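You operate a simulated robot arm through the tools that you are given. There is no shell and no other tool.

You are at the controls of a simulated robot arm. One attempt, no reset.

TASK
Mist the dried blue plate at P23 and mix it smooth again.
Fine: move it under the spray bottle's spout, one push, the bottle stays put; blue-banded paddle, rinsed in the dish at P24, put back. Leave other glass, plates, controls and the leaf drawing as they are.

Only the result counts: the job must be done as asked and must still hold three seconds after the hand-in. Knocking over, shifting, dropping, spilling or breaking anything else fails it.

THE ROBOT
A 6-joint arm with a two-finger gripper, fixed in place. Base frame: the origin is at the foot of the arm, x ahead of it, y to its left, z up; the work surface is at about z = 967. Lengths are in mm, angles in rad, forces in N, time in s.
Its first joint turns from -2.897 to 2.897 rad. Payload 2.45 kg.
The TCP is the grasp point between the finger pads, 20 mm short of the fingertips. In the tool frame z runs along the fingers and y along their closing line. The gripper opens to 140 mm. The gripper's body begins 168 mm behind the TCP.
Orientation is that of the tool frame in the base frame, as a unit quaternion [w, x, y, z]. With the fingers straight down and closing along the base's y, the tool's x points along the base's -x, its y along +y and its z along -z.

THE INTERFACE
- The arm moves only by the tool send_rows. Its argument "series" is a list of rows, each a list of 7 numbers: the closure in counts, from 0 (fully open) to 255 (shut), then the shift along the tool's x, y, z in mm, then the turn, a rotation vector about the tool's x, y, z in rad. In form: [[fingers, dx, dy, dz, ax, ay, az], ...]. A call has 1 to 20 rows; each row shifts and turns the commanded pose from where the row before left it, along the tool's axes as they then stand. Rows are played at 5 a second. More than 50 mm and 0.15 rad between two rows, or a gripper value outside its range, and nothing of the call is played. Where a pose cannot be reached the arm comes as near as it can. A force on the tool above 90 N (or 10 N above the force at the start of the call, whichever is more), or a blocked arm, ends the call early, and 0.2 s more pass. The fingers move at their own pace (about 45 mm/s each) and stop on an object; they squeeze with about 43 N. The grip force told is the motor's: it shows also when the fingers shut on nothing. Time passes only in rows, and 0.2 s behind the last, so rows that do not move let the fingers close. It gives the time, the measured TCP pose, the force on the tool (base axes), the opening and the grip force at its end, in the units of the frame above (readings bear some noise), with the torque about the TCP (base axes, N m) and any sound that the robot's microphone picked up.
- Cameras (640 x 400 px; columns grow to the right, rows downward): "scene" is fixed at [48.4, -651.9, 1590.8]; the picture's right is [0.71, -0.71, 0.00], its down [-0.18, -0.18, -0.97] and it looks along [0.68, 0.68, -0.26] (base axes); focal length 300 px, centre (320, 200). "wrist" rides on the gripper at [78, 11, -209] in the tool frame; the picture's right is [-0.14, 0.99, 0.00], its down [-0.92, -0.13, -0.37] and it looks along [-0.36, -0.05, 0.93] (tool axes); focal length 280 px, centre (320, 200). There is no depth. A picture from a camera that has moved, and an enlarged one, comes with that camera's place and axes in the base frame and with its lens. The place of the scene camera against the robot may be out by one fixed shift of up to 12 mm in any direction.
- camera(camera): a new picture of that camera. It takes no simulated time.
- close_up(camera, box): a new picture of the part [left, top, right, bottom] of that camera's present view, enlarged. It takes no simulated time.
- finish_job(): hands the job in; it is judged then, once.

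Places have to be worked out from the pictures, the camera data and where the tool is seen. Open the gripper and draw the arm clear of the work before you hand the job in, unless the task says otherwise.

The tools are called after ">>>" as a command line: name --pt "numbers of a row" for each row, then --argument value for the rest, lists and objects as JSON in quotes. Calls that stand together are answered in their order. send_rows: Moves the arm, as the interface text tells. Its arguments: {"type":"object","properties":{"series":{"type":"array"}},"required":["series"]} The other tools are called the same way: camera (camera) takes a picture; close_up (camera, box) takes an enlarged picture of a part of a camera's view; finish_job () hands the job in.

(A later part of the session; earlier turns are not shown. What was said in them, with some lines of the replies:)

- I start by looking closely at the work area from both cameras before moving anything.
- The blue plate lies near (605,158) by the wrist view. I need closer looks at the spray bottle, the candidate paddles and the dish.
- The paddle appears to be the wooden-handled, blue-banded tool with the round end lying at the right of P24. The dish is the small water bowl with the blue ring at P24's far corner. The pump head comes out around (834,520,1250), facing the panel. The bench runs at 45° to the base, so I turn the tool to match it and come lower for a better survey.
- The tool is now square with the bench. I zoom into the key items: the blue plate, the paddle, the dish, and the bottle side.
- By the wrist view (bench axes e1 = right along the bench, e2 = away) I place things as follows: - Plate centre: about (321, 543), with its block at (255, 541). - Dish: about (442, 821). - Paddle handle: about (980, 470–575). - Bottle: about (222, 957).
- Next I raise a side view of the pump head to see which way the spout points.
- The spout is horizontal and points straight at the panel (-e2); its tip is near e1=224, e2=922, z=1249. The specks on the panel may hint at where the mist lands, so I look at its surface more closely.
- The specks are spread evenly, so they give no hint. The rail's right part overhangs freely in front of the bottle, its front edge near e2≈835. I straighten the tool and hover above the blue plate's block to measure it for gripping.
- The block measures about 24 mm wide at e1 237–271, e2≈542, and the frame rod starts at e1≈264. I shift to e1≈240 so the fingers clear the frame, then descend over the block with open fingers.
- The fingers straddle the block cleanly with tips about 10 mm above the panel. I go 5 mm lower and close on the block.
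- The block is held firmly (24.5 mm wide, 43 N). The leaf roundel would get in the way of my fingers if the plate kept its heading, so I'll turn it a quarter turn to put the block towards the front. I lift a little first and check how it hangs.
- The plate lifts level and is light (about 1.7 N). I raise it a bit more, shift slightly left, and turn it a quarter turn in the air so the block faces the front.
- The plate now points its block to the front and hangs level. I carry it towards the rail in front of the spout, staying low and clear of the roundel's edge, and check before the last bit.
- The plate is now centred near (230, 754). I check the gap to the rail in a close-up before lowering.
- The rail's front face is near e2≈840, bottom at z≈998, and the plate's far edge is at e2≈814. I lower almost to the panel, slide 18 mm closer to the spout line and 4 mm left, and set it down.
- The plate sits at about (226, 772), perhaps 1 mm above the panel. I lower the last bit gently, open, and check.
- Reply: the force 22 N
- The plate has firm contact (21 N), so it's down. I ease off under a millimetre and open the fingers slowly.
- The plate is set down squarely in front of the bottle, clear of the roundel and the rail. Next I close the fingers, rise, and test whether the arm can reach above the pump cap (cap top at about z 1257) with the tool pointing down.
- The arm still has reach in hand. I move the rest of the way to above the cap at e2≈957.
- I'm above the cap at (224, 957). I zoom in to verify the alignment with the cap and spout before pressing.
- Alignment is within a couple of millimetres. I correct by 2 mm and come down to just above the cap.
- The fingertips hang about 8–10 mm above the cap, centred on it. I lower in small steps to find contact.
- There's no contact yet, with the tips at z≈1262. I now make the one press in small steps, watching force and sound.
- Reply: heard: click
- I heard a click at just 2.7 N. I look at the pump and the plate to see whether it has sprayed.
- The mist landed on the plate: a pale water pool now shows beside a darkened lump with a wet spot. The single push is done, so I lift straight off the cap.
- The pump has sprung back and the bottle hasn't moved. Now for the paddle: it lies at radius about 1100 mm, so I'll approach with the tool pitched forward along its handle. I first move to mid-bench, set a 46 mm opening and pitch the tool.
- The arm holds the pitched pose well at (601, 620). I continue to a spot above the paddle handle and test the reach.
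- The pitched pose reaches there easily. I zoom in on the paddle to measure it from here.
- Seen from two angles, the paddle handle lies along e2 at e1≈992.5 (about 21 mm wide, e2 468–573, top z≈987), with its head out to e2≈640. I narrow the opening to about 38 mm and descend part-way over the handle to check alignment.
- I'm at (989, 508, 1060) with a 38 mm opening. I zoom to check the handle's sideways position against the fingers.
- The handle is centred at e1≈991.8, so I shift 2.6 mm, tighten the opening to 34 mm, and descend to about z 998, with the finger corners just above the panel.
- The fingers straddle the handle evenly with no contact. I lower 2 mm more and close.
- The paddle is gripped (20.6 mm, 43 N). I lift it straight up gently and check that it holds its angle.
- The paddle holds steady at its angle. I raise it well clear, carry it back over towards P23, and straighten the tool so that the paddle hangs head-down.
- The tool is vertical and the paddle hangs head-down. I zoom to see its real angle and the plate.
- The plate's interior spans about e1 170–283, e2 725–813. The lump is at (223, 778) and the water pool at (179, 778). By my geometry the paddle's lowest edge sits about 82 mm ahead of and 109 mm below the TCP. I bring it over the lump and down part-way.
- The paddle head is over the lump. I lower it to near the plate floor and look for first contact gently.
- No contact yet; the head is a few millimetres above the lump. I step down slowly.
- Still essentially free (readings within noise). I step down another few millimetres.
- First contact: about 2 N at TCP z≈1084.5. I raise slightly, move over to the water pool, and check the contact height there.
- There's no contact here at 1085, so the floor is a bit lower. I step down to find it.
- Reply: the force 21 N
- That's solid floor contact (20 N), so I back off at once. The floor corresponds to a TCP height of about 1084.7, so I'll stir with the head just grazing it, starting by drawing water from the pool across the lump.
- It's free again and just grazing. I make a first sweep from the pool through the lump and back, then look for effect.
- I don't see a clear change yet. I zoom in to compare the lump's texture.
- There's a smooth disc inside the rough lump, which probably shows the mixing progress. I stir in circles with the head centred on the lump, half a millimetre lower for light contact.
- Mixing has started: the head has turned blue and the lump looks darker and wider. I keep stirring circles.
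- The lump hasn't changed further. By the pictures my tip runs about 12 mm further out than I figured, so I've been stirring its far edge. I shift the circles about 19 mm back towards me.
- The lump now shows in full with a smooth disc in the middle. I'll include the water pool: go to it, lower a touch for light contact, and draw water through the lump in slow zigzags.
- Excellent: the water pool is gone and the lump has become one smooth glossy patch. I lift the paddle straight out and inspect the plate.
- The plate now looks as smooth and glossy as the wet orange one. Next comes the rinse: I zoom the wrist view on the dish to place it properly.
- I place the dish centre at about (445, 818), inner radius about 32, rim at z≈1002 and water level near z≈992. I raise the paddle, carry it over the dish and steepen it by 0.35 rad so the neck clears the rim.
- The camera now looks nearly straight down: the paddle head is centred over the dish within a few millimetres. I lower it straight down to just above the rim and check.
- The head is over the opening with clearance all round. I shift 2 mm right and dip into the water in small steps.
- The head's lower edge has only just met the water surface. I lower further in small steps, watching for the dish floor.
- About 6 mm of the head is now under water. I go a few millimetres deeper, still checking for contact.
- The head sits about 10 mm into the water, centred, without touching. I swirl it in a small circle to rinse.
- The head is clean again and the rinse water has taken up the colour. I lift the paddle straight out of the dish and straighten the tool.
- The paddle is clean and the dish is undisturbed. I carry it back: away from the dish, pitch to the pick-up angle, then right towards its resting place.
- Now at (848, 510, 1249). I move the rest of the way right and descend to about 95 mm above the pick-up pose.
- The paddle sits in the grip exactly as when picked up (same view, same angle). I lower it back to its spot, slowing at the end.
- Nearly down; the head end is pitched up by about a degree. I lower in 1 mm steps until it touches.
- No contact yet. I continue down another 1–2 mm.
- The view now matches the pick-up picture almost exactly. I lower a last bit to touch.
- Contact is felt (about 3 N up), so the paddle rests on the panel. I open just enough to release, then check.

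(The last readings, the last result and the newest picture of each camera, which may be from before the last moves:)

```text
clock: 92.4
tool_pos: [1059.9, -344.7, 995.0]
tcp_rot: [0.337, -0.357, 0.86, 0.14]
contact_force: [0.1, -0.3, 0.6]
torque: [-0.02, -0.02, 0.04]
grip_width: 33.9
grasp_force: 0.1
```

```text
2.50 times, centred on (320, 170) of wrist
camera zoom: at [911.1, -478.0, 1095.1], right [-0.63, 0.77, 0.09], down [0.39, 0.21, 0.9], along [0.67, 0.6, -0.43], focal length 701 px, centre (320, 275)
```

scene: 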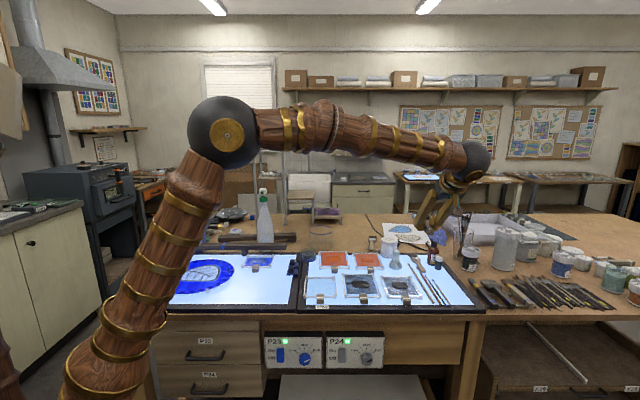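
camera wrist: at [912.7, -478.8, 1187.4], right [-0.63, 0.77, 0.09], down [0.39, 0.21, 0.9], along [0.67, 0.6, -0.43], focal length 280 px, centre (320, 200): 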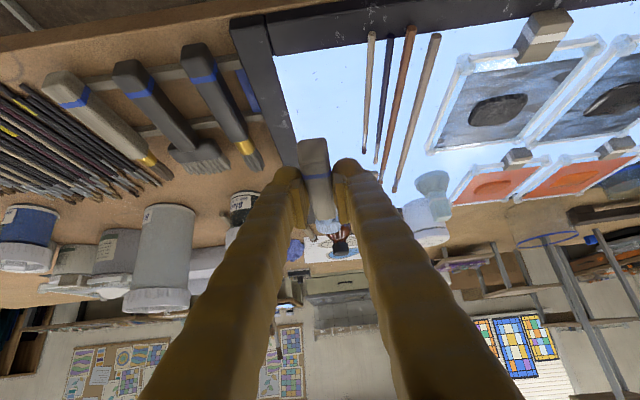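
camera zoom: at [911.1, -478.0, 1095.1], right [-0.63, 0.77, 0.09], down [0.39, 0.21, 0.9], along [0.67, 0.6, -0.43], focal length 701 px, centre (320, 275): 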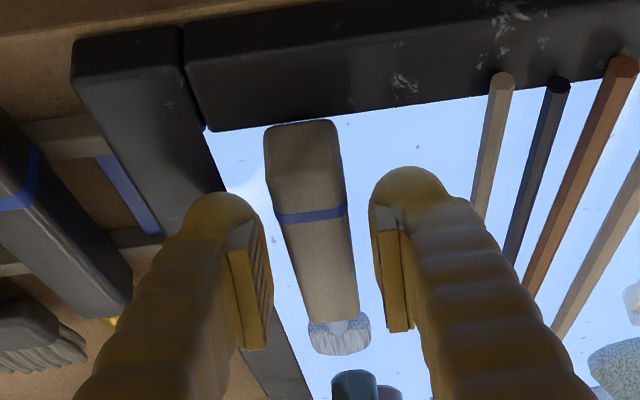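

The paddle is released flat, within about a millimetre of where it lay. I withdraw straight up, opening nothing further until clear.

>>> send_rows --pt "193 -3.4 0 -3.7 0 0 0" --pt "193 -6.8 0 -7.3 0 0 0" --pt "193 -20.4 0 -22 0 0 0" --pt "193 -27.3 0 -29.3 0 0 0" --pt "193 -27.3 0 -29.3 0 0 0" --pt "193 -27.3 0 -29.3 0 0 0" --pt "193 -27.3 0 -29.3 0 0 0" --pt "193 0 0 0 0 0 0"

>>> close_up --camera "scene" --box '[420, 240, 500, 310]'

>>> close_up --camera "wrist" --box '[240, 0, 400, 110]'

```text
clock: 94.2
tool_pos: [1059.8, -344.8, 1199.7]
tcp_rot: [0.338, -0.356, 0.86, 0.14]
contact_force: [0.1, -0.5, 0.0]
torque: [0.0, -0.01, 0.0]
grip_width: 34.0
grasp_force: 0.0
```

```text
5.71 times, centred on (460, 275) of scene
camera zoom: at [48.4, -651.9, 1590.8], right [0.71, -0.71, 0.0], down [-0.18, -0.18, -0.97], along [0.68, 0.68, -0.26], focal length 1712 px, centre (-480, -229)
```

zoom: 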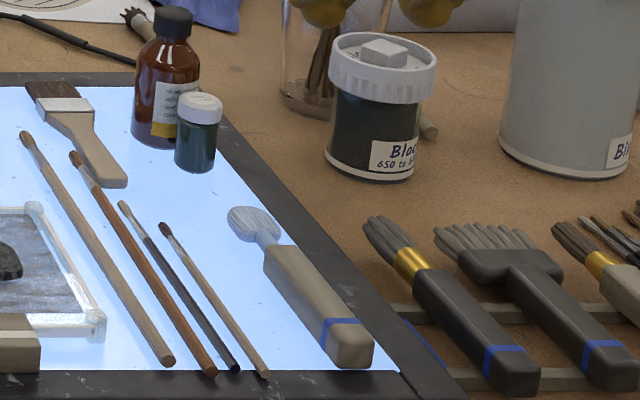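

```text
3.64 times, centred on (320, 55) of wrist
camera zoom: at [910.7, -478.0, 1300.6], right [-0.63, 0.77, 0.09], down [0.39, 0.21, 0.9], along [0.67, 0.6, -0.43], focal length 1020 px, centre (320, 727)
```

zoom: 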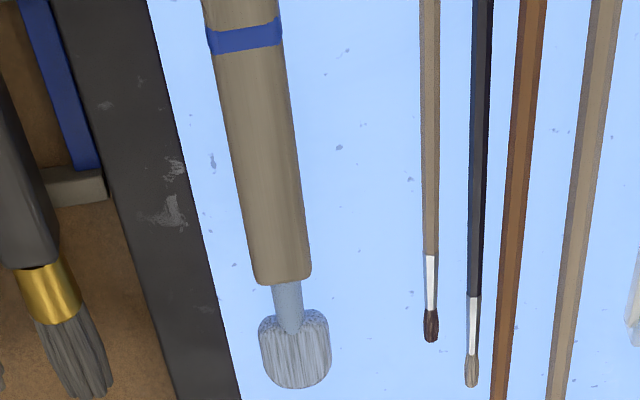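

The paddle lies just as before and is clean. Now I draw the arm back to a clear pose near the start, opening the gripper on the way.

>>> send_rows --pt "193 -27.3 0 -29.3 0 0 0" --pt "193 -27.3 0 -29.3 0 0 0" --pt "193 -27.3 0 -29.3 0 0 0" --pt "193 0 45 0 0 0 0" --pt "193 0 45 0 0 0 0" --pt "193 0 45 0 0 0 0" --pt "193 0 45 0 0 0 0" --pt "193 0 45 0 0 0 0" --pt "193 0 45 0 0 0 0" --pt "193 0 45 0 0 0 0" --pt "193 0 45 0 0 0 0" --pt "193 0 45 0 0 0 0" --pt "193 0 45 0 0 0 0" --pt "193 0 45 0 0 0 0" --pt "100 0 0 0 0 0.15 0" --pt "0 0 0 0 0 0.15 0" --pt "0 0 0 0 0 0.15 0" --pt "0 0 0 0 0 0.15 0" --pt "0 0 0 0 0 0.15 0"

>>> camera --camera "scene"

>>> camera --camera "wrist"

>>> close_up --camera "scene" --box '[110, 180, 310, 310]'

>>> close_up --camera "scene" --box '[290, 200, 490, 325]'

```text
clock: 98.2
tool_pos: [708.6, 6.3, 1322.7]
tcp_rot: [-0.001, -0.382, 0.924, 0.001]
contact_force: [-0.4, 0.3, -0.1]
torque: [0.04, -0.05, -0.02]
grip_width: 139.3
grasp_force: 0.3
```

```text
taken
```

scene: 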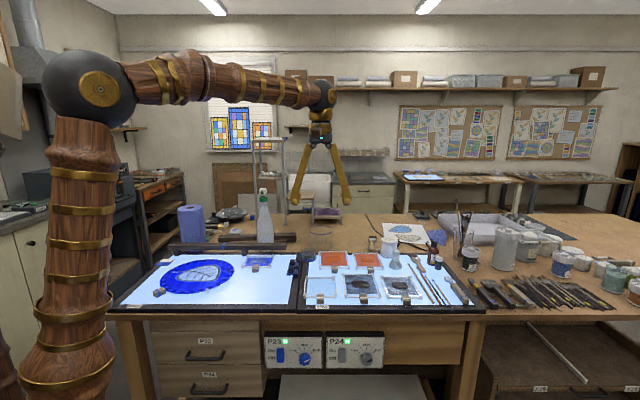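

```text
taken
camera wrist: at [646.6, -41.6, 1530.8], right [-0.6, 0.8, 0.0], down [0.74, 0.56, 0.37], along [0.29, 0.22, -0.93], focal length 280 px, centre (320, 200)
```

wrist: 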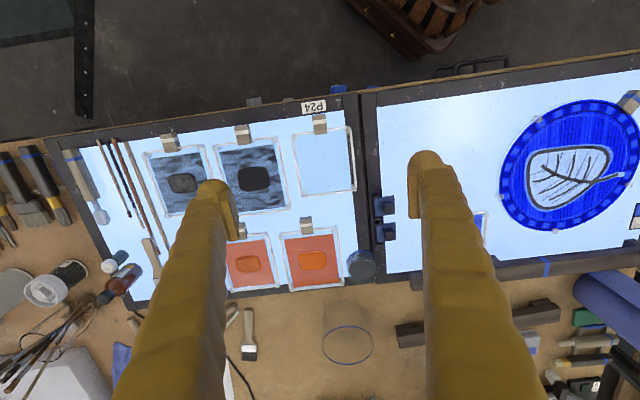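

```text
3.08 times, centred on (210, 245) of scene
camera zoom: at [48.4, -651.9, 1590.8], right [0.71, -0.71, 0.0], down [-0.18, -0.18, -0.97], along [0.68, 0.68, -0.26], focal length 922 px, centre (658, 62)
```

zoom: 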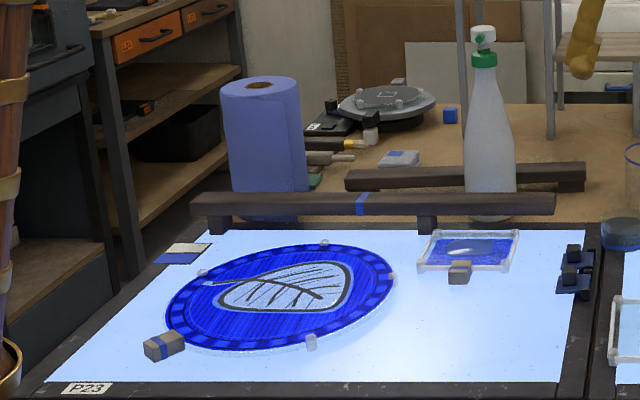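

```text
3.20 times, centred on (390, 262) of scene
camera zoom: at [48.4, -651.9, 1590.8], right [0.71, -0.71, 0.0], down [-0.18, -0.18, -0.97], along [0.68, 0.68, -0.26], focal length 959 px, centre (96, 0)
```

zoom: 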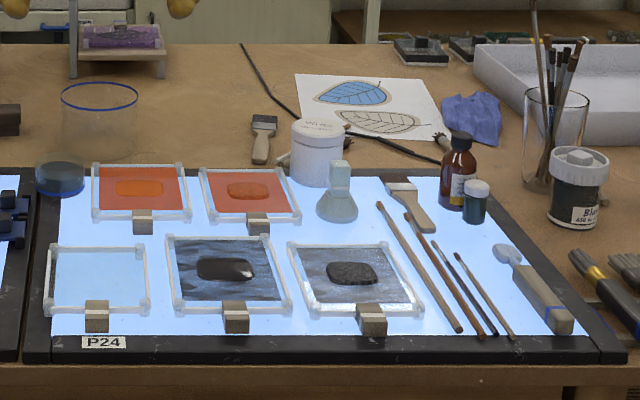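

All other items look unmoved and the gripper is open. One last close look at the plate's paint before handing in.

>>> close_up --camera "scene" --box '[240, 245, 280, 275]'

>>> close_up --camera "scene" --box '[260, 325, 390, 375]'

```text
13.33 times, centred on (260, 260) of scene
camera zoom: at [48.4, -651.9, 1590.8], right [0.71, -0.71, 0.0], down [-0.18, -0.18, -0.97], along [0.68, 0.68, -0.26], focal length 3995 px, centre (1120, -600)
```

zoom: 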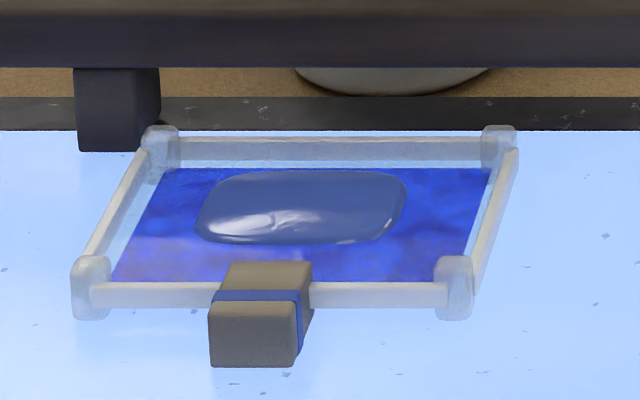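

```text
4.92 times, centred on (325, 350) of scene
camera zoom: at [48.4, -651.9, 1590.8], right [0.71, -0.71, 0.0], down [-0.18, -0.18, -0.97], along [0.68, 0.68, -0.26], focal length 1475 px, centre (295, -538)
```

zoom: 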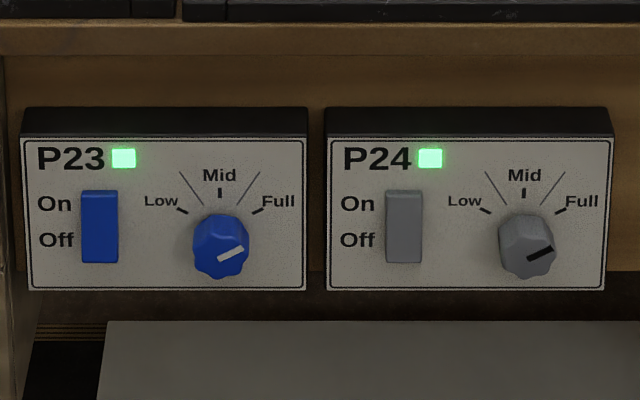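

The blue paint is smooth and glossy and stays so. The paddle is rinsed and back in its place, the bottle, controls, other plates and roundel are unmoved, and the arm is clear with the gripper open. I hand the job in.

>>> finish_job

```text
The job is handed in.
```

The blue plate has been misted and mixed smooth again, and I've handed the job in. Its result hasn't come back yet.

- **Misting:** I moved the plate under the spout and pressed the pump once. The bottle did not move.
- **Mixing:** I stirred with the blue-banded paddle until the dried lump and the water became one smooth, glossy patch. It still looked that way in the last picture.
- **Rinsing:** I rinsed the paddle in the dish at P24 until its head looked clean; the water there is now dark. The paddle is back within about a millimetre of where it lay.
- **Everything else:** In the final pictures the other glass and plates, the controls and the leaf drawing look unmoved. The gripper is open and the arm is clear of the work.

The plate is still on P23, under the spout and turned a quarter turn so its block faces the front. I left it there because you only asked for the paddle to be put back.
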